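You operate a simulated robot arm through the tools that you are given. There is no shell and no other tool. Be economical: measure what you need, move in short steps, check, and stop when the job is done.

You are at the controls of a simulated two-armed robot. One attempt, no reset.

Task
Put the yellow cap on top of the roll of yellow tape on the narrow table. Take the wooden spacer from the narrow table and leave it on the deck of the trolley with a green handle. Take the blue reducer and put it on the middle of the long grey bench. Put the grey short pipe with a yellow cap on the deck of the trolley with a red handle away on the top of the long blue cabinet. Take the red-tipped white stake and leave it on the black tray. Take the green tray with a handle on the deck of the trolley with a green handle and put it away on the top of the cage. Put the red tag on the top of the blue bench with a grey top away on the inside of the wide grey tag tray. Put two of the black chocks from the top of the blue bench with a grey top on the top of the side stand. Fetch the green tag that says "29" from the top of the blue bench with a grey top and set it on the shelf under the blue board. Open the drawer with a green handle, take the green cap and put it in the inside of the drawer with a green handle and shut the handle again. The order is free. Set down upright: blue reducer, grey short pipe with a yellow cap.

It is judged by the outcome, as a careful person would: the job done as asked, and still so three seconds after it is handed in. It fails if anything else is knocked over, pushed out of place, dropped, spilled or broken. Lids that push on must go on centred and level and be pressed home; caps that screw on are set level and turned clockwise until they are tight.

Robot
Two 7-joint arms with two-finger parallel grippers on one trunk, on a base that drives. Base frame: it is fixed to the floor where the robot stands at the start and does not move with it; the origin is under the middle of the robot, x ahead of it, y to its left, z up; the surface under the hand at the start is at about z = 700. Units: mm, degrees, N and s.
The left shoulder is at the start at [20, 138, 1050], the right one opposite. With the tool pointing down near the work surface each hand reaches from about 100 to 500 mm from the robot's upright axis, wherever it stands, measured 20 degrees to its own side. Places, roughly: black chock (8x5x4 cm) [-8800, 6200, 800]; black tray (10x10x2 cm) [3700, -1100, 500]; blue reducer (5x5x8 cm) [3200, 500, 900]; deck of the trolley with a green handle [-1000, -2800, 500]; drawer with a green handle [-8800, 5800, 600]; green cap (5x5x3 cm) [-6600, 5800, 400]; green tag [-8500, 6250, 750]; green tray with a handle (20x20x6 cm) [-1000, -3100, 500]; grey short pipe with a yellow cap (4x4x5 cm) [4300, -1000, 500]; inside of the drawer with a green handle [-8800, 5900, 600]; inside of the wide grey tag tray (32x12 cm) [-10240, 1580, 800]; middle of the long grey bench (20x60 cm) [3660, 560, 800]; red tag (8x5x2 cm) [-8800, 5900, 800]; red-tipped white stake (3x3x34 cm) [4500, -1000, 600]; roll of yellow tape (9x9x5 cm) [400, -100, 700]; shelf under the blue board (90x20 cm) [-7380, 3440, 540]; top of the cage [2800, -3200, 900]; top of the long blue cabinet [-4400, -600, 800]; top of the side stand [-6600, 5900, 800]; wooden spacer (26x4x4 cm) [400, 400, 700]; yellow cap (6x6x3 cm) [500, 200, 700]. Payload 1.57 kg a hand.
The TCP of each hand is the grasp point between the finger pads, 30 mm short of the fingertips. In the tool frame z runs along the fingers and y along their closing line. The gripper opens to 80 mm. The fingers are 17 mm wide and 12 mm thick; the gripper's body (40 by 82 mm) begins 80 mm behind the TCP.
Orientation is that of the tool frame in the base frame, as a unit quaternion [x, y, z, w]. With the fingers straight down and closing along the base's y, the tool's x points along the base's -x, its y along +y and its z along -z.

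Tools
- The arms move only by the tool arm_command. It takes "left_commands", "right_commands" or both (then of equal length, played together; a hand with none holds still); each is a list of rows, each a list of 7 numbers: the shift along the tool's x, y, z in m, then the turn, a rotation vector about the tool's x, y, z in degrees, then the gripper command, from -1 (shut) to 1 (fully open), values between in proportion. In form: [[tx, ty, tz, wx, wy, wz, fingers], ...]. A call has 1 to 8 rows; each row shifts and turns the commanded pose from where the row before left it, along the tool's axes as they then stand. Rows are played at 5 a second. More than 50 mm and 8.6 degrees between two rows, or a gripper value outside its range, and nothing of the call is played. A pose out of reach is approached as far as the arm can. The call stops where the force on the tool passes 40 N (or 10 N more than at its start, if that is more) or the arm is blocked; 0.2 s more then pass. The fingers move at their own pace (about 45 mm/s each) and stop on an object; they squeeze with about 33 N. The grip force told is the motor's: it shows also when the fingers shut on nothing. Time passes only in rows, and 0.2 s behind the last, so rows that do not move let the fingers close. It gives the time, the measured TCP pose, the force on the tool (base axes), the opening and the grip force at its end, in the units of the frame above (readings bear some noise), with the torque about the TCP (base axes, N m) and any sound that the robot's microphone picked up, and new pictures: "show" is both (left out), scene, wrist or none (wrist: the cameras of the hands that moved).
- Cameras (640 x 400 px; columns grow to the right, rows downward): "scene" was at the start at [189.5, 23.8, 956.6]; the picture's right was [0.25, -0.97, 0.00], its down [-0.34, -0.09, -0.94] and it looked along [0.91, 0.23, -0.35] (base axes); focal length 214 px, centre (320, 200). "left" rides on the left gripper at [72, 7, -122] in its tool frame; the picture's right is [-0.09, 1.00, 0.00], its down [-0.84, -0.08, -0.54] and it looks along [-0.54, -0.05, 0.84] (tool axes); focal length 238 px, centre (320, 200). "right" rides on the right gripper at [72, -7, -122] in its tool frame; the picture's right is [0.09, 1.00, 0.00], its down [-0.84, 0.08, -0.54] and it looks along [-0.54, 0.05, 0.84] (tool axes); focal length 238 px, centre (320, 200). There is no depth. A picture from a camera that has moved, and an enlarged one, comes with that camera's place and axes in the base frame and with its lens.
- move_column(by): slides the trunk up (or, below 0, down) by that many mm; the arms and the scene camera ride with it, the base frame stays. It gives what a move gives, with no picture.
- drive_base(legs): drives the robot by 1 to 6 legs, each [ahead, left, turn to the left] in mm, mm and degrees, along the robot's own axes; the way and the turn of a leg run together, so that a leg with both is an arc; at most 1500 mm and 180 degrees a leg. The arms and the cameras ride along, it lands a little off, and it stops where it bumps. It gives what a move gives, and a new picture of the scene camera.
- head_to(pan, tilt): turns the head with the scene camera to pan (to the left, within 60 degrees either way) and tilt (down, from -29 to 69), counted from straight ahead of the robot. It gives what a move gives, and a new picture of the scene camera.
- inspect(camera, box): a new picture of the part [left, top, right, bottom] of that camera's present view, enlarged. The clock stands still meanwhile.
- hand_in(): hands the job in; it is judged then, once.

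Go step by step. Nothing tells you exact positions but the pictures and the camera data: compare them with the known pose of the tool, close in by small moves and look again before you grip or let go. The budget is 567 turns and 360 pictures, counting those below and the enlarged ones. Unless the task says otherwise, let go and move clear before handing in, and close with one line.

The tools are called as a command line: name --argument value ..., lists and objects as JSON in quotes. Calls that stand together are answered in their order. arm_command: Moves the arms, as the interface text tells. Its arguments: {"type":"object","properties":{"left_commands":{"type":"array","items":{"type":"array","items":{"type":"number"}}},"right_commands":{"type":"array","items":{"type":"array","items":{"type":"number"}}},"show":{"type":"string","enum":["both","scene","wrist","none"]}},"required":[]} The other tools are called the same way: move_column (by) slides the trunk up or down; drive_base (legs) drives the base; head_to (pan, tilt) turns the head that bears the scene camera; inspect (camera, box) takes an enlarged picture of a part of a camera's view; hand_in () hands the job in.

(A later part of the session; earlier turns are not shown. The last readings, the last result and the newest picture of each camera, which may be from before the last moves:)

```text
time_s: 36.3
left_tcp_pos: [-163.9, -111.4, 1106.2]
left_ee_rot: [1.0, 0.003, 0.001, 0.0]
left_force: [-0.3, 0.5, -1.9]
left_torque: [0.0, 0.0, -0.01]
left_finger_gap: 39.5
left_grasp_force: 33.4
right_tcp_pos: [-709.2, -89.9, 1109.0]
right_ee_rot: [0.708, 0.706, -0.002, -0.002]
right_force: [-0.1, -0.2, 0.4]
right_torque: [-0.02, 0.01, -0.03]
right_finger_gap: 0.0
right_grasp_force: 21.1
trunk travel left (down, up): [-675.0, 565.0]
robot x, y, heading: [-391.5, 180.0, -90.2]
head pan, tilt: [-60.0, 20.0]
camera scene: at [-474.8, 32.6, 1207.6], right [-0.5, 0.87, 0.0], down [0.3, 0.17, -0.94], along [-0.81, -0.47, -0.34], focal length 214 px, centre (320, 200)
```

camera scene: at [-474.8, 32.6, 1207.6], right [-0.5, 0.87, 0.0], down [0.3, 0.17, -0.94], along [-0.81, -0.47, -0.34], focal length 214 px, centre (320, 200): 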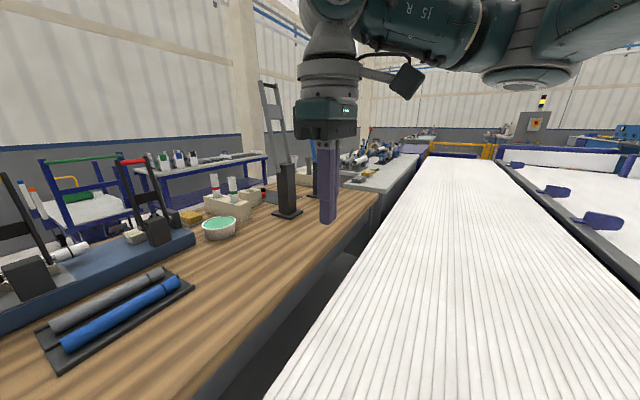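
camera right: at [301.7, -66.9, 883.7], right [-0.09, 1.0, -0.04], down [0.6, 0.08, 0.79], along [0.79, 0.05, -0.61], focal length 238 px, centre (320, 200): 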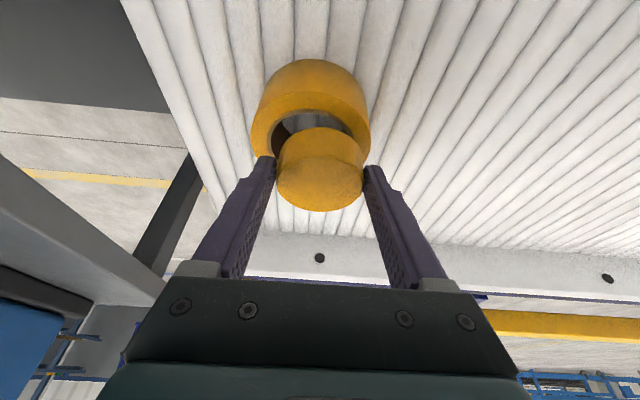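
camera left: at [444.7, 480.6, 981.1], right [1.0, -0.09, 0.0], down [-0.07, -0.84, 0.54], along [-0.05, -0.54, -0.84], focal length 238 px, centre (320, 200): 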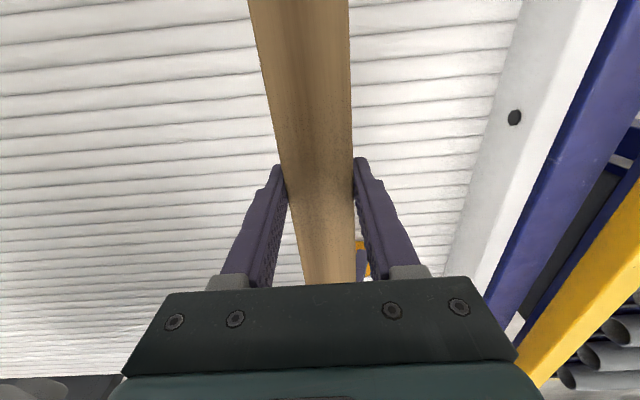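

The robot appears to stand within the span of the long table. I look steeply down to understand what surrounds the base.

head_to --pan 0 --tilt 69

head_to --pan 20 --tilt 25

```text
time_s: 37.6
left_tcp_pos: [-165.4, -109.7, 1107.9]
left_ee_rot: [1.0, 0.002, 0.001, 0.0]
left_force: [0.2, 0.3, -2.0]
left_torque: [0.06, -0.01, -0.01]
left_finger_gap: 39.4
left_grasp_force: 33.2
right_tcp_pos: [-708.2, -90.0, 1107.7]
right_ee_rot: [0.708, 0.706, -0.002, -0.002]
right_force: [0.2, -0.3, 0.5]
right_torque: [0.0, 0.02, 0.0]
right_finger_gap: 0.0
right_grasp_force: 20.8
trunk travel left (down, up): [-675.0, 565.0]
robot x, y, heading: [-392.8, 181.0, -90.2]
head pan, tilt: [0.0, 68.8]
camera scene: at [-394.2, 23.0, 1140.1], right [-1.0, 0.0, 0.0], down [0.0, 0.93, -0.36], along [0.0, -0.36, -0.93], focal length 214 px, centre (320, 200)
```

scene: 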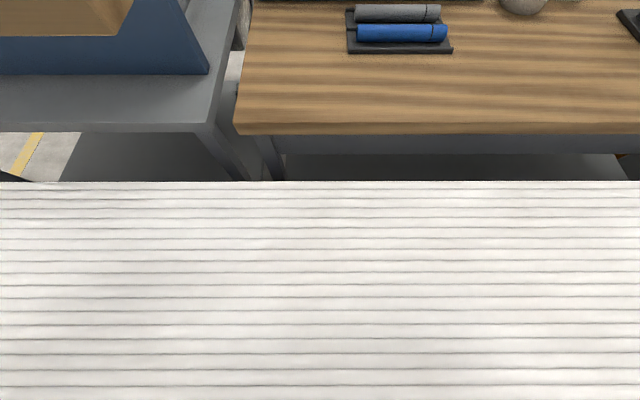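

```text
time_s: 38.7
left_tcp_pos: [-166.2, -110.9, 1105.2]
left_ee_rot: [1.0, 0.003, 0.001, 0.0]
left_force: [0.3, 0.3, -1.6]
left_torque: [0.01, 0.0, -0.01]
left_finger_gap: 39.5
left_grasp_force: 32.6
right_tcp_pos: [-709.5, -89.1, 1107.7]
right_ee_rot: [0.708, 0.706, -0.003, -0.002]
right_force: [-0.3, -0.4, 0.3]
right_torque: [0.01, 0.04, 0.01]
right_finger_gap: 0.0
right_grasp_force: 21.5
trunk travel left (down, up): [-675.0, 565.0]
robot x, y, heading: [-393.0, 179.2, -89.9]
head pan, tilt: [20.0, 25.0]
camera scene: at [-362.8, -7.6, 1199.5], right [-0.94, -0.34, 0.0], down [-0.14, 0.4, -0.91], along [0.31, -0.85, -0.42], focal length 214 px, centre (320, 200)
```

scene: 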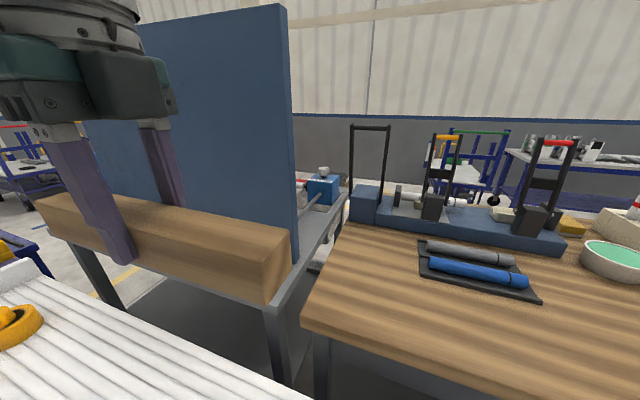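

The base evidently passes beneath the furniture, so what matters is keeping trunk and arms clear of loose objects. I raise the trunk high, move opposite the gap between the two benches and look at it.

move_column --by 500

drive_base --legs '[[0, 240, 0]]'

head_to --pan 0 --tilt 45

```text
refused: 500 is not a number from -400 to 400
```

```text
time_s: 40.5
left_tcp_pos: [72.1, -109.5, 1107.6]
left_ee_rot: [1.0, 0.003, 0.001, -0.001]
left_force: [-0.5, 0.6, -2.2]
left_torque: [-0.03, -0.01, 0.05]
left_finger_gap: 39.6
left_grasp_force: 33.2
right_tcp_pos: [-471.6, -90.9, 1108.3]
right_ee_rot: [0.708, 0.707, -0.001, -0.001]
right_force: [-0.3, -0.6, -0.2]
right_torque: [0.01, 0.01, 0.01]
right_finger_gap: 0.1
right_grasp_force: 21.2
trunk travel left (down, up): [-675.0, 565.0]
robot x, y, heading: [-154.6, 178.2, -89.9]
head pan, tilt: [20.0, 25.0]
camera scene: at [-125.5, -8.0, 1199.5], right [-0.94, -0.34, 0.0], down [-0.14, 0.4, -0.91], along [0.31, -0.85, -0.42], focal length 214 px, centre (320, 200)
```

scene: 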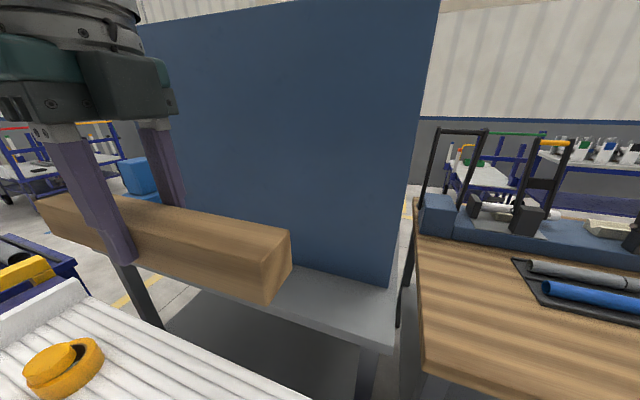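

```text
time_s: 41.3
left_tcp_pos: [71.6, -110.3, 1107.8]
left_ee_rot: [1.0, 0.002, 0.001, 0.0]
left_force: [-0.6, 0.0, -2.0]
left_torque: [0.0, 0.04, 0.01]
left_finger_gap: 39.7
left_grasp_force: 32.7
right_tcp_pos: [-471.3, -90.3, 1108.0]
right_ee_rot: [0.707, 0.707, -0.002, -0.002]
right_force: [-0.1, -0.3, -0.2]
right_torque: [-0.02, -0.04, 0.0]
right_finger_gap: 0.0
right_grasp_force: 21.8
trunk travel left (down, up): [-675.0, 565.0]
robot x, y, heading: [-153.2, 177.7, -90.4]
head pan, tilt: [0.0, 45.0]
camera scene: at [-157.0, -2.7, 1169.0], right [-1.0, 0.0, 0.0], down [0.0, 0.71, -0.71], along [0.0, -0.71, -0.71], focal length 214 px, centre (320, 200)
```

scene: 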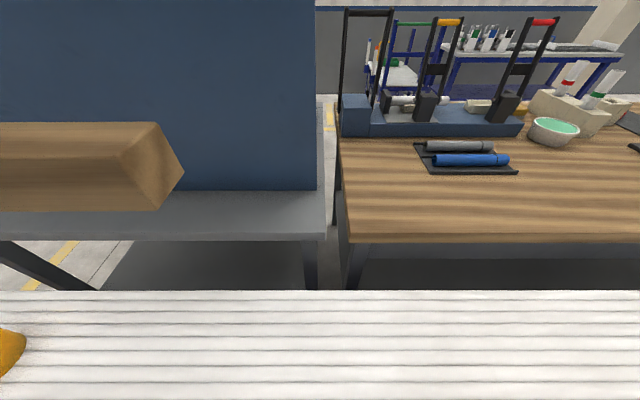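

The gap is tight beside tool carriers. I raise the trunk and check the eastern way past the table end instead.

move_column --by 400

drive_base --legs '[[-150, 0, 0], [0, 0, 60]]'

head_to --pan 0 --tilt 40

```text
time_s: 45.1
left_tcp_pos: [70.8, -110.0, 1506.3]
left_ee_rot: [1.0, 0.002, 0.001, 0.0]
left_force: [0.6, -0.5, -1.8]
left_torque: [0.05, -0.01, 0.01]
left_finger_gap: 39.6
left_grasp_force: 33.9
right_tcp_pos: [-470.9, -90.6, 1507.3]
right_ee_rot: [0.708, 0.706, -0.002, -0.002]
right_force: [0.2, -0.2, -0.2]
right_torque: [0.01, 0.03, 0.0]
right_finger_gap: 0.2
right_grasp_force: 21.6
trunk travel left (down, up): [-1075.0, 165.0]
robot x, y, heading: [-158.4, 170.2, -90.2]
head pan, tilt: [0.0, 45.0]
```

```text
time_s: 49.2
left_tcp_pos: [206.9, 385.1, 1508.0]
left_ee_rot: [0.861, 0.509, 0.0, -0.001]
left_force: [-0.1, -0.2, -1.1]
left_torque: [0.0, -0.02, -0.02]
left_finger_gap: 39.4
left_grasp_force: 32.6
right_tcp_pos: [-74.5, -79.3, 1507.9]
right_ee_rot: [0.252, 0.968, -0.002, -0.001]
right_force: [-0.2, 0.5, 0.0]
right_torque: [0.01, 0.03, 0.0]
right_finger_gap: 0.0
right_grasp_force: 21.4
trunk travel left (down, up): [-1075.0, 165.0]
robot x, y, heading: [-156.1, 327.6, -29.2]
head pan, tilt: [0.0, 45.0]
camera scene: at [1.4, 238.5, 1569.0], right [-0.49, -0.87, 0.0], down [-0.62, 0.34, -0.71], along [0.62, -0.34, -0.71], focal length 214 px, centre (320, 200)
```

scene: 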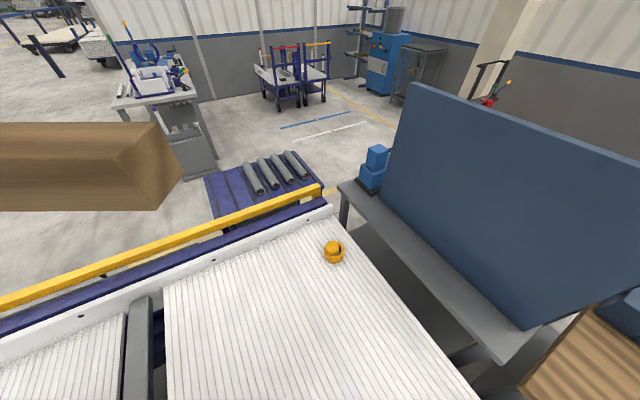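

```text
time_s: 49.8
left_tcp_pos: [206.8, 384.3, 1506.7]
left_ee_rot: [0.861, 0.509, 0.0, 0.0]
left_force: [-0.3, 0.4, -1.4]
left_torque: [-0.04, -0.01, 0.01]
left_finger_gap: 39.3
left_grasp_force: 32.8
right_tcp_pos: [-74.6, -80.5, 1508.9]
right_ee_rot: [0.252, 0.968, -0.003, 0.0]
right_force: [-0.4, 0.2, -0.2]
right_torque: [-0.01, 0.0, 0.03]
right_finger_gap: 0.1
right_grasp_force: 21.2
trunk travel left (down, up): [-1075.0, 165.0]
robot x, y, heading: [-156.3, 324.3, -29.0]
head pan, tilt: [0.0, 40.0]
camera scene: at [4.6, 236.7, 1576.2], right [-0.49, -0.87, 0.0], down [-0.56, 0.31, -0.77], along [0.67, -0.37, -0.64], focal length 214 px, centre (320, 200)
```

scene: 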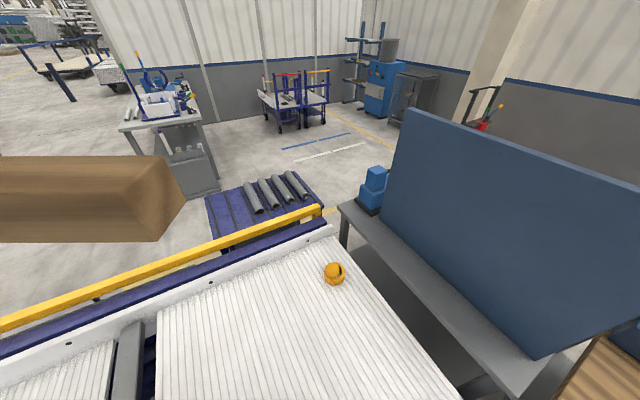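

The raised view shows clear floor beyond the yellow rail, left of the roller bed with pipes. I'll cross there (y≈530) eastward toward the long grey bench, keeping the arms high.

drive_base --legs '[[0, 0, 29], [0, 205, 0], [1100, 0, 0]]'

```text
time_s: 58.1
left_tcp_pos: [1242.9, 733.0, 1505.8]
left_ee_rot: [0.715, 0.699, 0.001, -0.001]
left_force: [-0.3, -0.1, -2.1]
left_torque: [0.0, -0.04, 0.01]
left_finger_gap: 39.6
left_grasp_force: 32.9
right_tcp_pos: [1207.6, 191.8, 1508.4]
right_ee_rot: [0.014, 1.0, -0.002, 0.0]
right_force: [0.6, 0.3, 0.6]
right_torque: [0.02, 0.0, -0.01]
right_finger_gap: 0.1
right_grasp_force: 21.0
trunk travel left (down, up): [-1075.0, 165.0]
robot x, y, heading: [947.5, 513.7, -1.6]
head pan, tilt: [0.0, 40.0]
camera scene: at [1132.5, 509.2, 1576.2], right [-0.03, -1.0, 0.0], down [-0.64, 0.02, -0.77], along [0.77, -0.02, -0.64], focal length 214 px, centre (320, 200)
```

scene: 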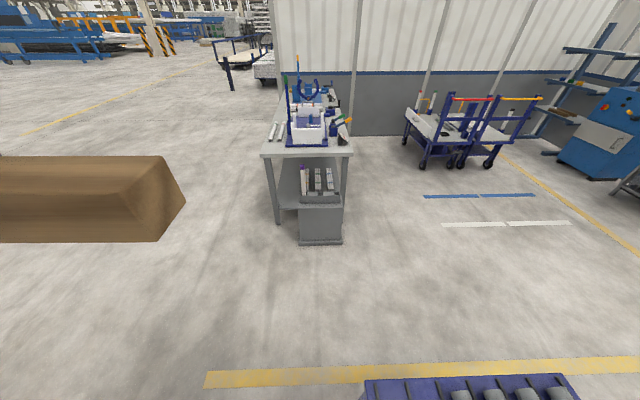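

The crossing was free. I drive on toward the grey bench and look closer.

drive_base --legs '[[900, 0, 1.6]]'

inspect --camera "scene" --box '[220, 60, 440, 240]'

```text
time_s: 62.9
left_tcp_pos: [2142.0, 724.3, 1506.6]
left_ee_rot: [0.707, 0.707, 0.001, -0.001]
left_force: [-0.2, 0.8, -1.3]
left_torque: [-0.04, -0.02, 0.03]
left_finger_gap: 39.5
left_grasp_force: 33.4
right_tcp_pos: [2119.7, 181.9, 1508.3]
right_ee_rot: [0.002, 1.0, -0.003, 0.0]
right_force: [0.4, 0.2, -0.4]
right_torque: [-0.03, -0.01, -0.01]
right_finger_gap: 0.0
right_grasp_force: 20.9
trunk travel left (down, up): [-1075.0, 165.0]
robot x, y, heading: [1852.2, 499.4, -0.6]
head pan, tilt: [0.0, 40.0]
camera scene: at [2036.7, 497.8, 1576.2], right [-0.01, -1.0, 0.0], down [-0.64, 0.0, -0.77], along [0.77, 0.0, -0.64], focal length 214 px, centre (320, 200)
```

scene: 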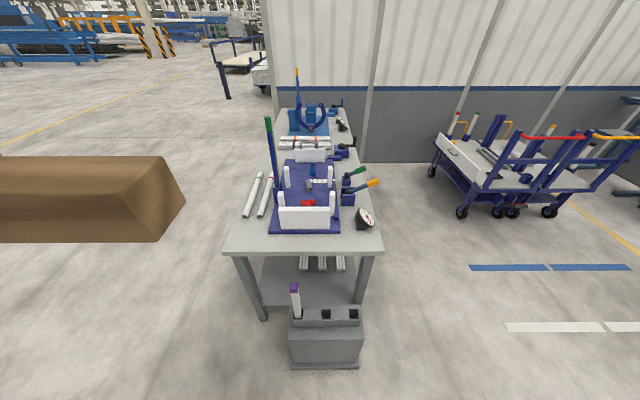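

```text
2.22 times, centred on (330, 150) of scene
camera zoom: at [2036.7, 497.8, 1576.2], right [-0.01, -1.0, 0.0], down [-0.64, 0.0, -0.77], along [0.77, 0.0, -0.64], focal length 477 px, centre (298, 311)
```

zoom: 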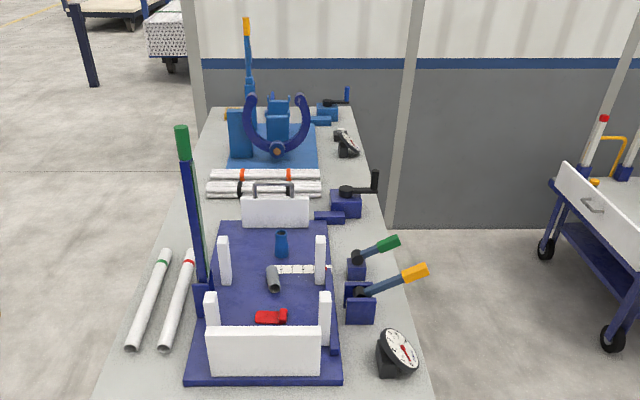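

The blue reducer stands in the purple jig near [3125,543]; the bench spans x≈2620–4650, y≈240–870. I'll approach it from the south side, so I drive round and face the bench.

drive_base --legs '[[0, -800, 0.6], [1120, 0, 0], [0, 0, 90]]'

head_to --pan 0 --tilt 45

```text
time_s: 76.5
left_tcp_pos: [2752.8, 3.6, 1506.0]
left_ee_rot: [-0.028, 1.0, 0.0, -0.001]
left_force: [-0.2, 0.1, -1.3]
left_torque: [0.01, -0.02, 0.01]
left_finger_gap: 39.6
left_grasp_force: 33.0
right_tcp_pos: [3295.0, 11.9, 1509.3]
right_ee_rot: [0.724, -0.69, 0.002, -0.002]
right_force: [0.3, 0.2, 0.8]
right_torque: [-0.01, -0.03, 0.01]
right_finger_gap: 0.2
right_grasp_force: 21.2
trunk travel left (down, up): [-1075.0, 165.0]
robot x, y, heading: [2997.5, -270.5, 92.8]
head pan, tilt: [0.0, 40.0]
camera scene: at [2984.8, -86.4, 1576.2], right [1.0, 0.05, 0.0], down [0.03, -0.64, -0.77], along [-0.04, 0.77, -0.64], focal length 214 px, centre (320, 200)
```

scene: 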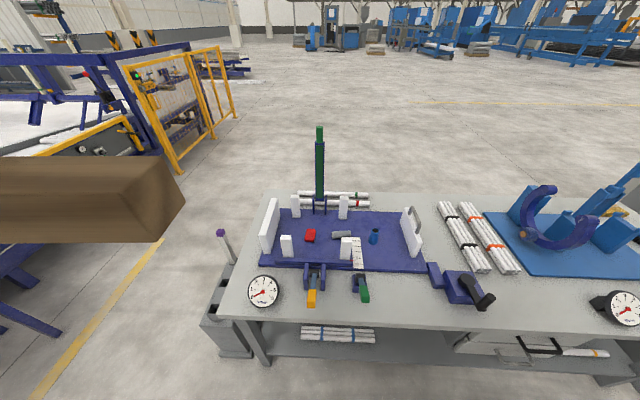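

```text
time_s: 77.1
left_tcp_pos: [2753.6, 4.3, 1506.8]
left_ee_rot: [-0.028, 1.0, 0.0, -0.001]
left_force: [0.5, 0.1, -2.1]
left_torque: [-0.01, 0.01, -0.01]
left_finger_gap: 39.3
left_grasp_force: 33.0
right_tcp_pos: [3295.7, 12.6, 1508.0]
right_ee_rot: [0.724, -0.69, 0.002, -0.002]
right_force: [0.6, 0.2, 0.1]
right_torque: [-0.03, 0.0, 0.0]
right_finger_gap: 0.2
right_grasp_force: 21.1
trunk travel left (down, up): [-1075.0, 165.0]
robot x, y, heading: [2993.5, -272.4, 92.5]
head pan, tilt: [0.0, 45.0]
camera scene: at [2985.0, -90.0, 1569.0], right [1.0, 0.05, 0.0], down [0.03, -0.71, -0.71], along [-0.03, 0.71, -0.71], focal length 214 px, centre (320, 200)
```

scene: 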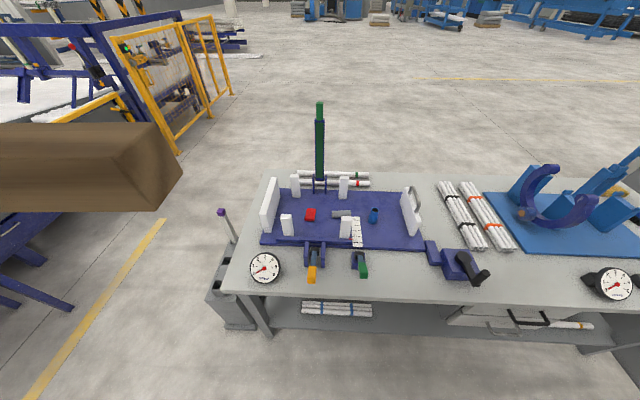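

Reducer at about [3190,535]; two loose tube bundles lie in the bench's middle strip, with a free spot in front of them near [3700,330]. I raise the left hand, drive in, lower the trunk and open the right gripper.

arm_command --left_commands '[[0, 0, -0.04, 0, 0, 0, -1], [0, 0, -0.04, 0, 0, 0, -1], [0, 0, -0.04, 0, 0, 0, -1], [0, 0, -0.04, 0, 0, 0, -1]]' --right_commands '[[0, 0.03, 0, 0, -7, 0, 1], [0, 0.03, 0, 0, -7, 0, 1], [0, 0.03, 0, 0, -6, 0, 1], [0, 0.02, 0, 0, 0, 0, 1]]' --show "none"

drive_base --legs '[[0, -56, -2.5], [330, 0, 0]]'

move_column --by -300

head_to --pan -10 --tilt 55

```text
time_s: 77.8
left_tcp_pos: [2737.7, -24.7, 1547.4]
left_ee_rot: [-0.026, 0.991, -0.113, -0.062]
left_force: [0.2, -0.3, -1.8]
left_torque: [0.0, 0.03, 0.0]
left_finger_gap: 39.4
left_grasp_force: 33.1
right_tcp_pos: [3224.7, 8.9, 1507.8]
right_ee_rot: [0.718, -0.682, -0.1, -0.098]
right_force: [-0.4, -0.4, 0.2]
right_torque: [0.0, -0.01, -0.01]
right_finger_gap: 60.6
right_grasp_force: 0.0
right hand out of reach, approached as far as the arm can: row 3
trunk travel left (down, up): [-1075.0, 165.0]
robot x, y, heading: [2993.4, -273.0, 92.8]
head pan, tilt: [0.0, 45.0]
stopped in row 3 (left hand): the arm was blocked; the commanded pose is now the measured one
```

```text
time_s: 80.6
left_tcp_pos: [2807.9, 320.6, 1548.7]
left_ee_rot: [-0.001, 0.992, -0.112, -0.066]
left_force: [-0.2, -0.7, -1.9]
left_torque: [0.0, 0.01, -0.02]
left_finger_gap: 39.5
left_grasp_force: 32.9
right_tcp_pos: [3295.9, 328.8, 1506.7]
right_ee_rot: [-0.7, 0.7, 0.097, 0.101]
right_force: [0.0, 0.0, 0.4]
right_torque: [0.01, 0.01, 0.03]
right_finger_gap: 80.1
right_grasp_force: 0.0
trunk travel left (down, up): [-1075.0, 165.0]
robot x, y, heading: [3050.9, 62.0, 89.9]
head pan, tilt: [0.0, 45.0]
camera scene: at [3051.2, 242.3, 1569.0], right [1.0, 0.0, 0.0], down [0.0, -0.71, -0.71], along [0.0, 0.71, -0.71], focal length 214 px, centre (320, 200)
```

scene: 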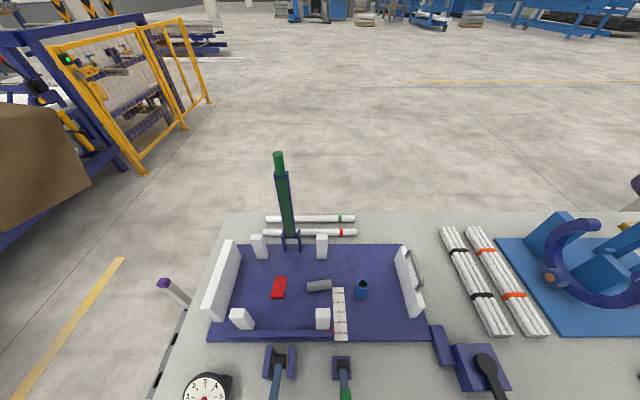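

```text
time_s: 83.6
left_tcp_pos: [2807.8, 319.6, 1248.4]
left_ee_rot: [-0.001, 0.992, -0.111, -0.065]
left_force: [-0.9, -0.8, -2.6]
left_torque: [0.01, -0.04, -0.01]
left_finger_gap: 39.5
left_grasp_force: 33.1
right_tcp_pos: [3294.4, 328.2, 1207.9]
right_ee_rot: [0.7, -0.7, -0.096, -0.1]
right_force: [0.0, 0.6, -0.9]
right_torque: [-0.01, 0.02, -0.02]
right_finger_gap: 79.7
right_grasp_force: 0.1
trunk travel left (down, up): [-775.0, 465.0]
robot x, y, heading: [3051.2, 60.9, 89.7]
head pan, tilt: [0.0, 45.0]
```

```text
time_s: 84.3
left_tcp_pos: [2808.7, 320.7, 1247.8]
left_ee_rot: [-0.001, 0.992, -0.112, -0.065]
left_force: [-1.2, -0.5, -1.3]
left_torque: [0.03, -0.04, -0.01]
left_finger_gap: 39.5
left_grasp_force: 33.0
right_tcp_pos: [3295.5, 328.6, 1206.7]
right_ee_rot: [-0.7, 0.7, 0.097, 0.1]
right_force: [0.5, -0.6, -0.4]
right_torque: [0.01, 0.04, 0.05]
right_finger_gap: 80.1
right_grasp_force: 0.0
trunk travel left (down, up): [-775.0, 465.0]
robot x, y, heading: [3049.4, 61.6, 90.0]
head pan, tilt: [-10.0, 55.0]
camera scene: at [3063.7, 232.0, 1255.6], right [0.98, -0.18, 0.0], down [-0.14, -0.81, -0.57], along [0.1, 0.56, -0.82], focal length 214 px, centre (320, 200)
```

scene: 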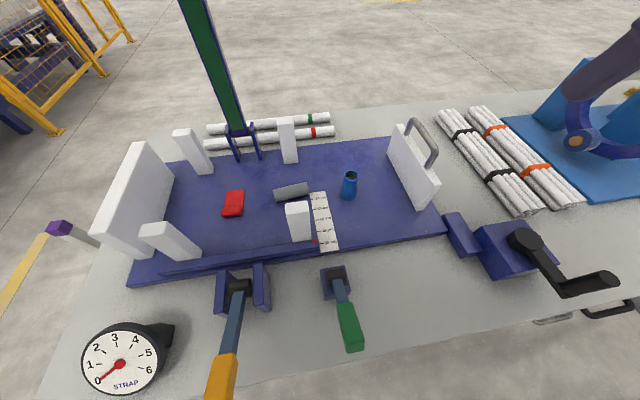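

The reducer stands at about [3187,527] on the jig plate (z≈820). I lower the trunk further and bring the right hand above it.

move_column --by -200

arm_command --right_commands '[[-0.036, 0.022, 0.012, 0, 0, 0, 1], [-0.036, 0.022, 0.012, 0, 0, 0, 1], [-0.036, 0.022, 0.012, 0, 0, 0, 1], [-0.036, 0.021, 0.012, 0, 0, 0, 1], [-0.036, 0.021, 0.012, 0, 0, 0, 1], [0, 0, 0, 0, 0, 0, 1]]' --show "wrist"

```text
time_s: 86.5
left_tcp_pos: [2807.5, 320.6, 1047.9]
left_ee_rot: [-0.001, 0.992, -0.113, -0.064]
left_force: [0.4, 1.1, -1.7]
left_torque: [-0.01, -0.05, -0.02]
left_finger_gap: 39.5
left_grasp_force: 32.8
right_tcp_pos: [3295.9, 329.0, 1007.1]
right_ee_rot: [-0.7, 0.701, 0.097, 0.1]
right_force: [-0.4, 0.4, 0.0]
right_torque: [-0.04, -0.02, -0.01]
right_finger_gap: 80.0
right_grasp_force: 0.1
trunk travel left (down, up): [-575.0, 665.0]
robot x, y, heading: [3052.8, 58.7, 89.8]
head pan, tilt: [-10.0, 55.0]
```

```text
time_s: 87.9
left_tcp_pos: [2807.7, 320.2, 1048.2]
left_ee_rot: [-0.001, 0.992, -0.112, -0.064]
left_force: [-0.6, -0.4, -2.1]
left_torque: [0.03, -0.05, 0.02]
left_finger_gap: 39.5
left_grasp_force: 33.0
right_tcp_pos: [3185.8, 517.3, 999.5]
right_ee_rot: [0.701, -0.7, -0.097, -0.101]
right_force: [-0.8, 0.6, 0.4]
right_torque: [0.0, -0.03, -0.03]
right_finger_gap: 80.3
right_grasp_force: 0.1
trunk travel left (down, up): [-575.0, 665.0]
robot x, y, heading: [3050.0, 61.4, 89.9]
head pan, tilt: [-10.0, 55.0]
camera right: at [3193.4, 415.3, 1096.8], right [-1.0, -0.09, -0.03], down [-0.08, 0.65, 0.75], along [-0.05, 0.75, -0.66], focal length 238 px, centre (320, 200)
```

right: 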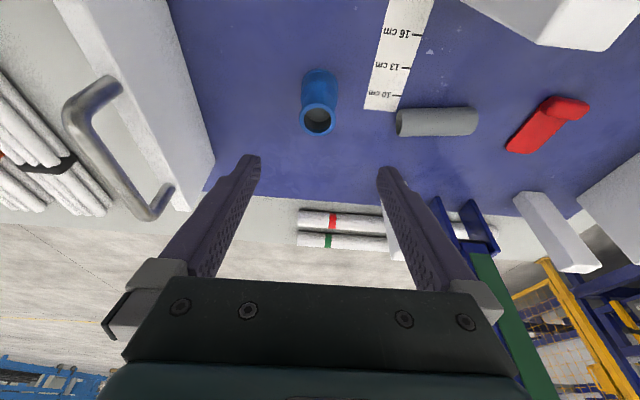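

The reducer is centred nearly under the hand ([3190,528]). I descend with fingers straddling it and close.

arm_command --right_commands '[[0.0088, -0.0015, 0.0438, 0, 0, 0, 1], [0.0088, -0.0015, 0.0438, 0, 0, 0, 1], [0.0088, -0.001, 0.0438, 0, 0, 0, 1], [0, 0, 0, 0, 0, 0, 1]]' --show "wrist"

```text
time_s: 88.9
left_tcp_pos: [2807.5, 321.3, 1048.5]
left_ee_rot: [-0.001, 0.992, -0.112, -0.065]
left_force: [0.0, -0.2, -1.6]
left_torque: [0.02, -0.03, 0.0]
left_finger_gap: 39.4
left_grasp_force: 32.9
right_tcp_pos: [3190.0, 527.1, 865.0]
right_ee_rot: [0.7, -0.7, -0.097, -0.101]
right_force: [-0.3, 0.3, 1.2]
right_torque: [0.01, -0.02, 0.0]
right_finger_gap: 79.9
right_grasp_force: 0.1
trunk travel left (down, up): [-575.0, 665.0]
robot x, y, heading: [3051.6, 61.4, 90.2]
head pan, tilt: [-10.0, 55.0]
camera right: at [3198.1, 425.2, 962.4], right [-1.0, -0.09, -0.03], down [-0.08, 0.65, 0.75], along [-0.05, 0.75, -0.66], focal length 238 px, centre (320, 200)
```

right: 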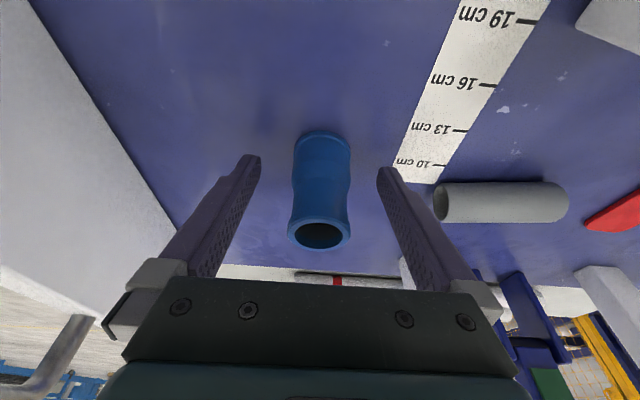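

Well centred. I close the fingers and lift.

arm_command --right_commands '[[0, 0, 0, 0, 0, 0, -1], [0, 0, 0, 0, 0, 0, -1], [0, 0, 0, 0, 0, 0, -1], [0, 0, 0, 0, 0, 0, -1], [-0.0083, 0, -0.0288, 0, 0, 0, -1], [-0.0111, 0, -0.0385, 0, 0, 0, -1], [-0.0111, 0, -0.0385, 0, 0, 0, -1], [-0.0111, 0, -0.0385, 0, 0, 0, -1]]' --show "wrist"

```text
time_s: 90.7
left_tcp_pos: [2807.3, 320.7, 1047.4]
left_ee_rot: [-0.002, 0.992, -0.112, -0.065]
left_force: [-1.3, 0.3, -2.0]
left_torque: [-0.02, -0.02, -0.02]
left_finger_gap: 39.2
left_grasp_force: 32.9
right_tcp_pos: [3189.9, 527.3, 1016.1]
right_ee_rot: [-0.7, 0.701, 0.096, 0.101]
right_force: [0.0, -0.1, -0.6]
right_torque: [-0.02, -0.04, -0.01]
right_finger_gap: 40.7
right_grasp_force: 33.1
trunk travel left (down, up): [-575.0, 665.0]
robot x, y, heading: [3049.8, 63.8, 89.9]
head pan, tilt: [-10.0, 55.0]
camera right: at [3196.6, 424.6, 1113.6], right [-1.0, -0.09, -0.03], down [-0.08, 0.66, 0.75], along [-0.05, 0.75, -0.66], focal length 238 px, centre (320, 200)
```

right: 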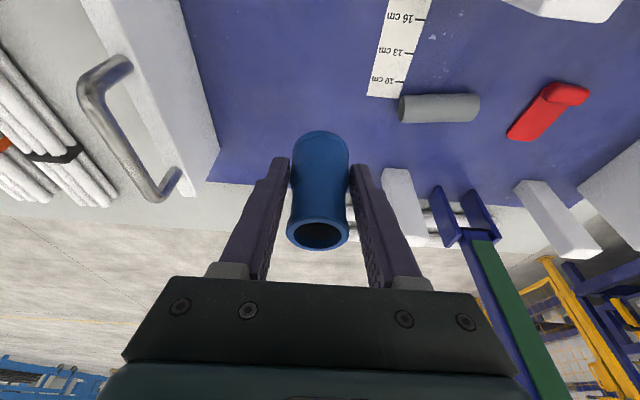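

Reducer gripped at its waist. I raise the trunk a bit, back off, and drive sideways to the free spot in the bench's middle strip.

move_column --by 150

drive_base --legs '[[-180, 0, 0], [0, -510, 0]]'

head_to --pan 0 --tilt 55

```text
time_s: 92.4
left_tcp_pos: [2807.8, 319.9, 1197.7]
left_ee_rot: [-0.001, 0.992, -0.112, -0.065]
left_force: [0.3, 0.0, -1.5]
left_torque: [-0.01, -0.02, 0.01]
left_finger_gap: 39.5
left_grasp_force: 33.0
right_tcp_pos: [3189.7, 527.7, 1165.8]
right_ee_rot: [-0.7, 0.701, 0.097, 0.101]
right_force: [-2.0, -0.1, -0.1]
right_torque: [0.0, -0.01, 0.02]
right_finger_gap: 40.8
right_grasp_force: 32.5
trunk travel left (down, up): [-725.0, 515.0]
robot x, y, heading: [3049.3, 61.4, 89.8]
head pan, tilt: [-10.0, 55.0]
```

```text
time_s: 96.5
left_tcp_pos: [3317.1, 140.2, 1197.9]
left_ee_rot: [-0.005, 0.992, -0.111, -0.064]
left_force: [0.0, 1.0, -2.8]
left_torque: [0.03, 0.0, 0.03]
left_finger_gap: 39.4
left_grasp_force: 33.4
right_tcp_pos: [3696.4, 350.0, 1166.4]
right_ee_rot: [0.702, -0.698, -0.096, -0.1]
right_force: [0.2, 1.3, -0.7]
right_torque: [0.01, -0.01, 0.01]
right_finger_gap: 40.5
right_grasp_force: 32.4
trunk travel left (down, up): [-725.0, 515.0]
robot x, y, heading: [3562.1, -118.1, 90.2]
head pan, tilt: [-10.0, 55.0]
camera scene: at [3573.4, 53.6, 1205.5], right [0.99, -0.17, 0.0], down [-0.14, -0.81, -0.57], along [0.1, 0.57, -0.82], focal length 214 px, centre (320, 200)
```

scene: 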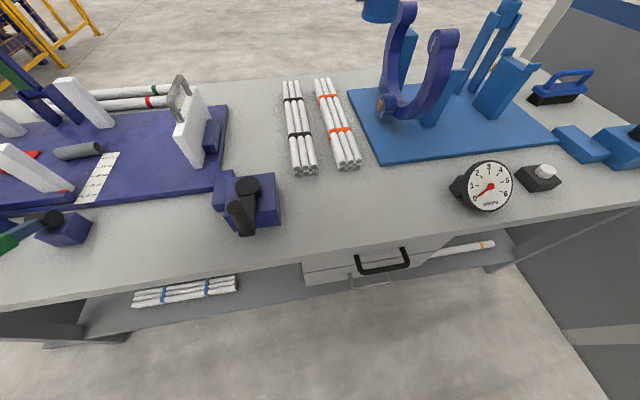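

```text
time_s: 97.2
left_tcp_pos: [3316.1, 141.2, 1198.0]
left_ee_rot: [-0.005, 0.992, -0.112, -0.065]
left_force: [0.6, 0.5, -1.9]
left_torque: [0.03, 0.01, 0.05]
left_finger_gap: 39.4
left_grasp_force: 32.6
right_tcp_pos: [3695.9, 350.1, 1165.7]
right_ee_rot: [0.702, -0.698, -0.097, -0.1]
right_force: [0.7, 0.3, -0.6]
right_torque: [0.0, -0.02, 0.01]
right_finger_gap: 40.4
right_grasp_force: 32.4
trunk travel left (down, up): [-725.0, 515.0]
robot x, y, heading: [3560.9, -117.9, 90.0]
head pan, tilt: [0.0, 55.0]
camera scene: at [3561.0, 54.7, 1205.5], right [1.0, 0.0, 0.0], down [0.0, -0.82, -0.57], along [0.0, 0.57, -0.82], focal length 214 px, centre (320, 200)
```

scene: 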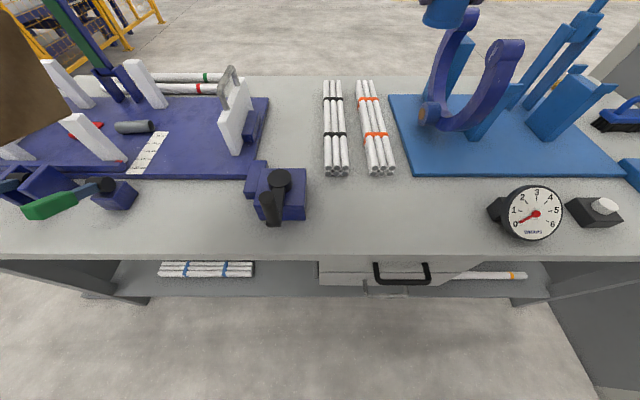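

The middle strip in front of the tube bundles is free around [3662,330]. I lower the trunk and the reducer there, stopping just above the surface.

move_column --by -150

arm_command --right_commands '[[0.0163, 0.0078, 0.0385, 0, 0, 0, -1], [0.0163, 0.0078, 0.0385, 0, 0, 0, -1], [0.0163, 0.0078, 0.0385, 0, 0, 0, -1], [0.0141, 0.0078, 0.033, 0, 0, 0, -1], [0, 0, 0, 0, 0, 0, -1]]' --show "scene"

```text
time_s: 99.0
left_tcp_pos: [3317.6, 140.5, 1047.8]
left_ee_rot: [-0.005, 0.992, -0.111, -0.064]
left_force: [0.2, 0.2, -1.9]
left_torque: [0.0, 0.0, 0.01]
left_finger_gap: 39.5
left_grasp_force: 33.1
right_tcp_pos: [3696.8, 349.7, 1016.0]
right_ee_rot: [0.703, -0.697, -0.096, -0.099]
right_force: [-0.5, -0.1, -0.8]
right_torque: [0.0, 0.02, 0.02]
right_finger_gap: 40.7
right_grasp_force: 32.8
trunk travel left (down, up): [-575.0, 665.0]
robot x, y, heading: [3560.6, -117.5, 90.1]
head pan, tilt: [0.0, 55.0]
```

```text
time_s: 100.2
left_tcp_pos: [3318.2, 139.9, 1046.3]
left_ee_rot: [-0.005, 0.992, -0.112, -0.065]
left_force: [0.2, 0.0, -2.6]
left_torque: [0.04, 0.01, -0.02]
left_finger_gap: 39.6
left_grasp_force: 32.6
right_tcp_pos: [3666.8, 331.7, 853.2]
right_ee_rot: [0.702, -0.698, -0.097, -0.1]
right_force: [-1.3, 0.1, -0.4]
right_torque: [-0.01, 0.02, 0.01]
right_finger_gap: 40.7
right_grasp_force: 33.1
trunk travel left (down, up): [-575.0, 665.0]
robot x, y, heading: [3562.1, -115.7, 90.4]
head pan, tilt: [0.0, 55.0]
camera scene: at [3561.0, 54.7, 1055.5], right [1.0, 0.0, 0.0], down [0.0, -0.82, -0.57], along [0.0, 0.57, -0.82], focal length 214 px, centre (320, 200)
```

scene: 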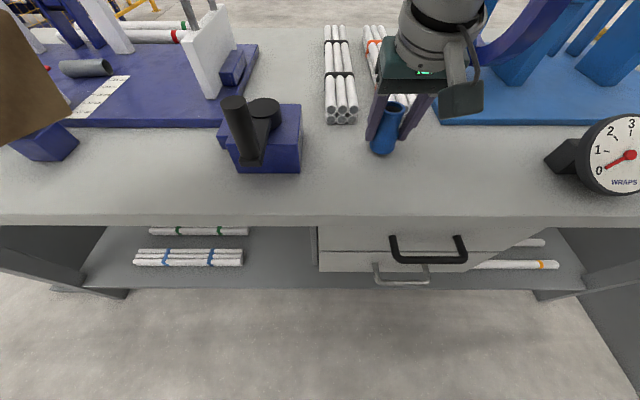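

The reducer hangs upright a few mm above the bench. I lower in small steps to contact.

arm_command --right_commands '[[0.0006, 0, 0.0019, 0, 0, 0, -1], [0.0006, 0, 0.0019, 0, 0, 0, -1], [0.0003, 0, 0.001, 0, 0, 0, -1], [0, 0, 0, 0, 0, 0, -1]]' --show "none"

inspect --camera "scene" --box '[330, 60, 450, 180]'

```text
time_s: 101.2
left_tcp_pos: [3316.9, 140.5, 1048.4]
left_ee_rot: [-0.005, 0.992, -0.112, -0.065]
left_force: [0.5, 0.2, -1.9]
left_torque: [0.01, -0.03, -0.02]
left_finger_gap: 39.3
left_grasp_force: 33.4
right_tcp_pos: [3666.7, 331.1, 849.6]
right_ee_rot: [0.702, -0.698, -0.096, -0.1]
right_force: [-0.2, 0.6, -0.4]
right_torque: [0.0, 0.05, -0.03]
right_finger_gap: 40.6
right_grasp_force: 32.7
trunk travel left (down, up): [-575.0, 665.0]
robot x, y, heading: [3561.7, -117.6, 90.3]
head pan, tilt: [0.0, 55.0]
```

```text
3.33 times, centred on (390, 120) of scene
camera zoom: at [3560.9, 54.7, 1055.5], right [1.0, 0.0, 0.0], down [0.0, -0.82, -0.57], along [0.0, 0.57, -0.82], focal length 715 px, centre (87, 467)
```

zoom: 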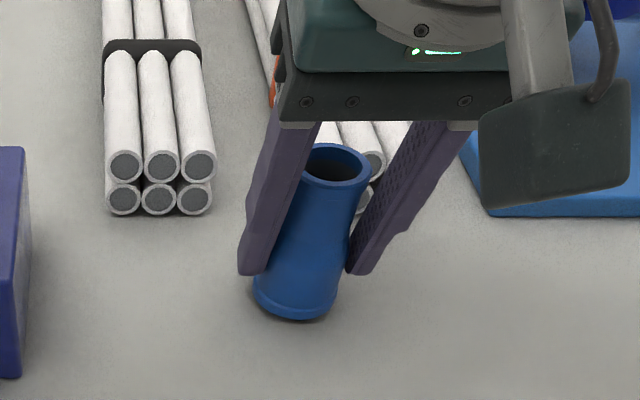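

Still slightly above. I keep lowering.

arm_command --right_commands '[[0.0006, 0, 0.0019, 0, 0, 0, -1], [0.0006, 0, 0.0019, 0, 0, 0, -1], [0, 0, 0, 0, 0, 0, -1]]' --show "none"

arm_command --right_commands '[[0.0003, 0, 0.001, 0, 0, 0, -1], [0.0003, 0, 0.001, 0, 0, 0, -1], [0, 0, 0, 0, 0, 0, -1]]' --show "none"

```text
time_s: 102.0
left_tcp_pos: [3317.4, 140.8, 1047.3]
left_ee_rot: [-0.005, 0.992, -0.112, -0.065]
left_force: [0.9, 0.0, -1.7]
left_torque: [0.02, -0.02, -0.01]
left_finger_gap: 39.7
left_grasp_force: 33.1
right_tcp_pos: [3666.6, 329.9, 845.3]
right_ee_rot: [0.702, -0.698, -0.096, -0.1]
right_force: [0.4, -0.8, 0.1]
right_torque: [-0.02, -0.01, 0.01]
right_finger_gap: 40.6
right_grasp_force: 33.0
trunk travel left (down, up): [-575.0, 665.0]
robot x, y, heading: [3561.0, -114.4, 90.4]
head pan, tilt: [0.0, 55.0]
```

```text
time_s: 102.8
left_tcp_pos: [3316.7, 140.4, 1047.2]
left_ee_rot: [-0.005, 0.992, -0.112, -0.065]
left_force: [0.6, -0.2, -2.5]
left_torque: [0.04, -0.04, -0.03]
left_finger_gap: 39.2
left_grasp_force: 33.0
right_tcp_pos: [3667.1, 330.7, 846.0]
right_ee_rot: [0.702, -0.698, -0.098, -0.1]
right_force: [-0.6, -6.4, 20.5]
right_torque: [-0.14, 0.17, 0.06]
right_finger_gap: 40.4
right_grasp_force: 33.2
trunk travel left (down, up): [-575.0, 665.0]
robot x, y, heading: [3562.7, -118.5, 90.1]
head pan, tilt: [0.0, 55.0]
```

Contact with 20 N. I back off 1 mm, release, and withdraw straight along the tool axis.

arm_command --right_commands '[[-0.0003, 0, -0.001, 0, 0, 0, -1], [0, 0, 0, 0, 0, 0, 0.5], [0, 0, 0, 0, 0, 0, 1], [0, 0, 0, 0, 0, 0, 1], [0, 0, -0.03, 0, 0, 0, 1], [-0.0111, 0, -0.0385, 0, 0, 0, 1], [-0.0111, 0, -0.0385, 0, 0, 0, 1]]' --show "scene"

```text
time_s: 104.4
left_tcp_pos: [3317.2, 140.0, 1047.5]
left_ee_rot: [-0.004, 0.992, -0.111, -0.064]
left_force: [-0.1, -0.3, -2.2]
left_torque: [0.0, 0.03, -0.01]
left_finger_gap: 39.8
left_grasp_force: 32.8
right_tcp_pos: [3668.2, 322.3, 955.0]
right_ee_rot: [0.703, -0.697, -0.097, -0.099]
right_force: [0.2, 0.5, -0.7]
right_torque: [0.02, 0.0, 0.03]
right_finger_gap: 80.2
right_grasp_force: 0.2
trunk travel left (down, up): [-575.0, 665.0]
robot x, y, heading: [3560.2, -120.1, 90.1]
head pan, tilt: [0.0, 55.0]
camera scene: at [3561.0, 54.8, 1055.5], right [1.0, 0.0, 0.0], down [0.0, -0.82, -0.57], along [0.0, 0.57, -0.82], focal length 214 px, centre (320, 200)
```

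scene: 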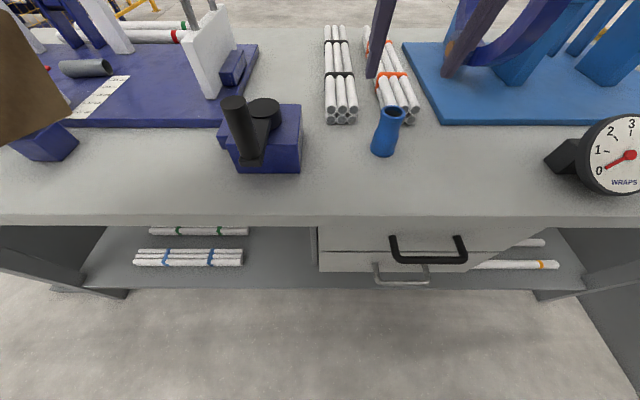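

The reducer stands upright and free. I raise the trunk, back away and turn to look at the trolleys.

move_column --by 250

drive_base --legs '[[-150, 300, 0], [0, 0, -140]]'

head_to --pan 10 --tilt 30

```text
time_s: 107.0
left_tcp_pos: [3317.0, 140.2, 1296.5]
left_ee_rot: [-0.005, 0.992, -0.112, -0.065]
left_force: [-0.6, 0.1, -2.1]
left_torque: [0.0, -0.05, -0.01]
left_finger_gap: 39.3
left_grasp_force: 33.3
right_tcp_pos: [3667.7, 322.4, 1203.8]
right_ee_rot: [0.702, -0.698, -0.097, -0.099]
right_force: [-0.1, 0.2, 0.6]
right_torque: [-0.02, 0.0, 0.03]
right_finger_gap: 79.9
right_grasp_force: 0.0
trunk travel left (down, up): [-825.0, 415.0]
robot x, y, heading: [3563.2, -114.7, 90.3]
head pan, tilt: [0.0, 55.0]
```

```text
time_s: 114.9
left_tcp_pos: [3621.1, -297.6, 1296.6]
left_ee_rot: [0.925, 0.357, 0.02, -0.127]
left_force: [0.9, -0.1, -1.6]
left_torque: [0.0, 0.03, -0.02]
left_finger_gap: 39.4
left_grasp_force: 33.0
right_tcp_pos: [3478.2, -666.9, 1204.1]
right_ee_rot: [0.403, 0.905, -0.058, 0.126]
right_force: [0.6, -0.8, -0.3]
right_torque: [0.03, 0.01, 0.02]
right_finger_gap: 80.1
right_grasp_force: 0.0
trunk travel left (down, up): [-825.0, 415.0]
robot x, y, heading: [3263.3, -267.6, -48.2]
head pan, tilt: [0.0, 55.0]
camera scene: at [3380.1, -394.6, 1305.5], right [-0.75, -0.67, 0.0], down [-0.55, 0.61, -0.57], along [0.38, -0.43, -0.82], focal length 214 px, centre (320, 200)
```

scene: 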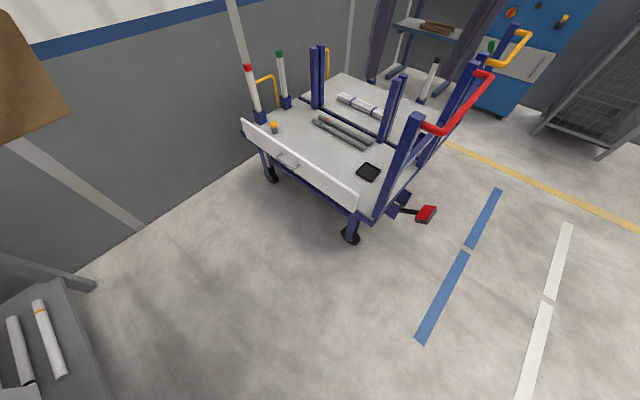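

```text
time_s: 115.8
left_tcp_pos: [3620.3, -297.6, 1297.4]
left_ee_rot: [0.925, 0.356, 0.021, -0.128]
left_force: [0.6, -0.3, -2.0]
left_torque: [-0.01, 0.02, -0.01]
left_finger_gap: 39.7
left_grasp_force: 32.6
right_tcp_pos: [3478.4, -666.1, 1203.6]
right_ee_rot: [0.403, 0.905, -0.059, 0.126]
right_force: [0.2, -0.2, 0.0]
right_torque: [0.01, -0.01, 0.04]
right_finger_gap: 80.1
right_grasp_force: 0.0
trunk travel left (down, up): [-825.0, 415.0]
robot x, y, heading: [3265.9, -268.7, -48.2]
head pan, tilt: [10.0, 30.0]
camera scene: at [3403.1, -396.8, 1341.5], right [-0.62, -0.79, 0.0], down [-0.39, 0.31, -0.87], along [0.68, -0.54, -0.5], focal length 214 px, centre (320, 200)
```

scene: 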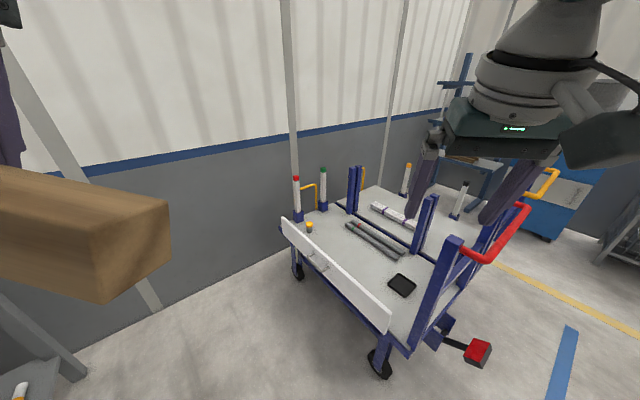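

All targets (red-tipped stake, capped pipe, black tray) are on the red-handled trolley, close to a wall. With the spacer occupying my left hand it is better to deliver it first, so I head for the green-handled trolley.

drive_base --legs '[[0, 0, -93]]'

head_to --pan 0 --tilt 20

```text
time_s: 120.0
left_tcp_pos: [3228.3, -622.5, 1297.5]
left_ee_rot: [0.903, -0.411, 0.105, -0.075]
left_force: [0.5, -0.5, -2.5]
left_torque: [-0.05, 0.01, -0.01]
left_finger_gap: 39.3
left_grasp_force: 33.4
right_tcp_pos: [2863.7, -472.8, 1204.2]
right_ee_rot: [0.928, 0.346, -0.132, 0.046]
right_force: [-1.0, 0.2, 0.2]
right_torque: [-0.01, 0.0, 0.0]
right_finger_gap: 80.0
right_grasp_force: 0.0
trunk travel left (down, up): [-825.0, 415.0]
robot x, y, heading: [3266.9, -267.5, -138.8]
head pan, tilt: [10.0, 30.0]
camera scene: at [3132.8, -401.5, 1341.6], right [-0.77, 0.63, 0.0], down [0.32, 0.39, -0.87], along [-0.55, -0.67, -0.5], focal length 214 px, centre (320, 200)
```

scene: 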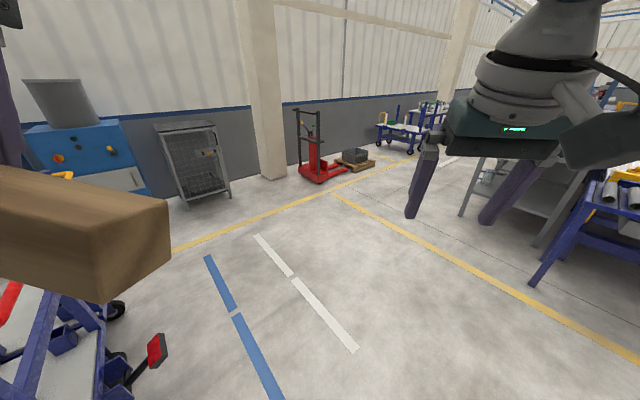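

```text
time_s: 120.8
left_tcp_pos: [3229.9, -621.2, 1298.6]
left_ee_rot: [0.903, -0.41, 0.105, -0.075]
left_force: [0.1, -0.1, -2.8]
left_torque: [0.02, 0.0, -0.01]
left_finger_gap: 39.6
left_grasp_force: 32.9
right_tcp_pos: [2863.8, -474.3, 1203.6]
right_ee_rot: [0.928, 0.346, -0.13, 0.047]
right_force: [0.5, 0.0, 0.2]
right_torque: [0.0, -0.04, 0.0]
right_finger_gap: 79.8
right_grasp_force: 0.1
trunk travel left (down, up): [-825.0, 415.0]
robot x, y, heading: [3266.4, -266.3, -138.9]
head pan, tilt: [0.0, 20.0]
camera scene: at [3119.6, -392.3, 1357.6], right [-0.65, 0.76, 0.0], down [0.26, 0.22, -0.94], along [-0.71, -0.61, -0.34], focal length 214 px, centre (320, 200)
```

scene: 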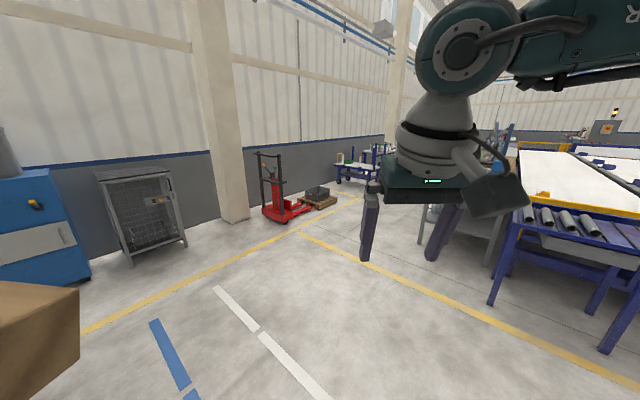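

The way is clear: cage and pallet jack along the south wall, green trolley further west. I drive diagonally across the aisle.

drive_base --legs '[[1250, 0, 0], [1200, 0, 0], [0, 0, -40]]'

```text
time_s: 134.7
left_tcp_pos: [1112.9, -2099.5, 1297.6]
left_ee_rot: [0.707, -0.696, 0.124, -0.034]
left_force: [-0.8, -0.7, -1.1]
left_torque: [0.01, -0.02, 0.02]
left_finger_gap: 39.2
left_grasp_force: 33.3
right_tcp_pos: [929.5, -1749.2, 1204.3]
right_ee_rot: [0.99, 0.007, -0.139, -0.002]
right_force: [-0.5, 0.9, -0.4]
right_torque: [0.02, 0.03, 0.02]
right_finger_gap: 80.0
right_grasp_force: 0.0
trunk travel left (down, up): [-825.0, 415.0]
robot x, y, heading: [1373.6, -1854.2, -179.0]
head pan, tilt: [0.0, 20.0]
camera scene: at [1177.6, -1853.4, 1357.6], right [-0.01, 1.0, 0.0], down [0.34, 0.0, -0.94], along [-0.94, -0.01, -0.34], focal length 214 px, centre (320, 200)
```

scene: 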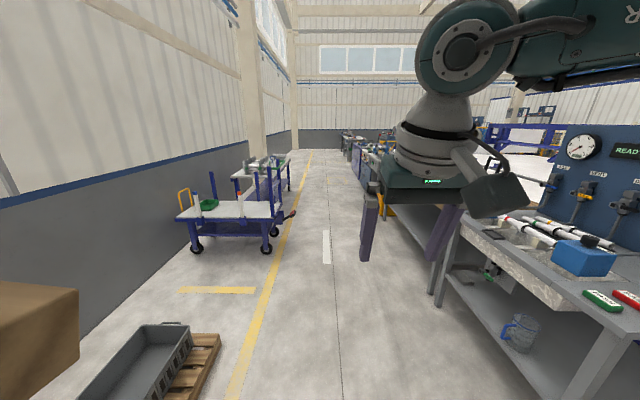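

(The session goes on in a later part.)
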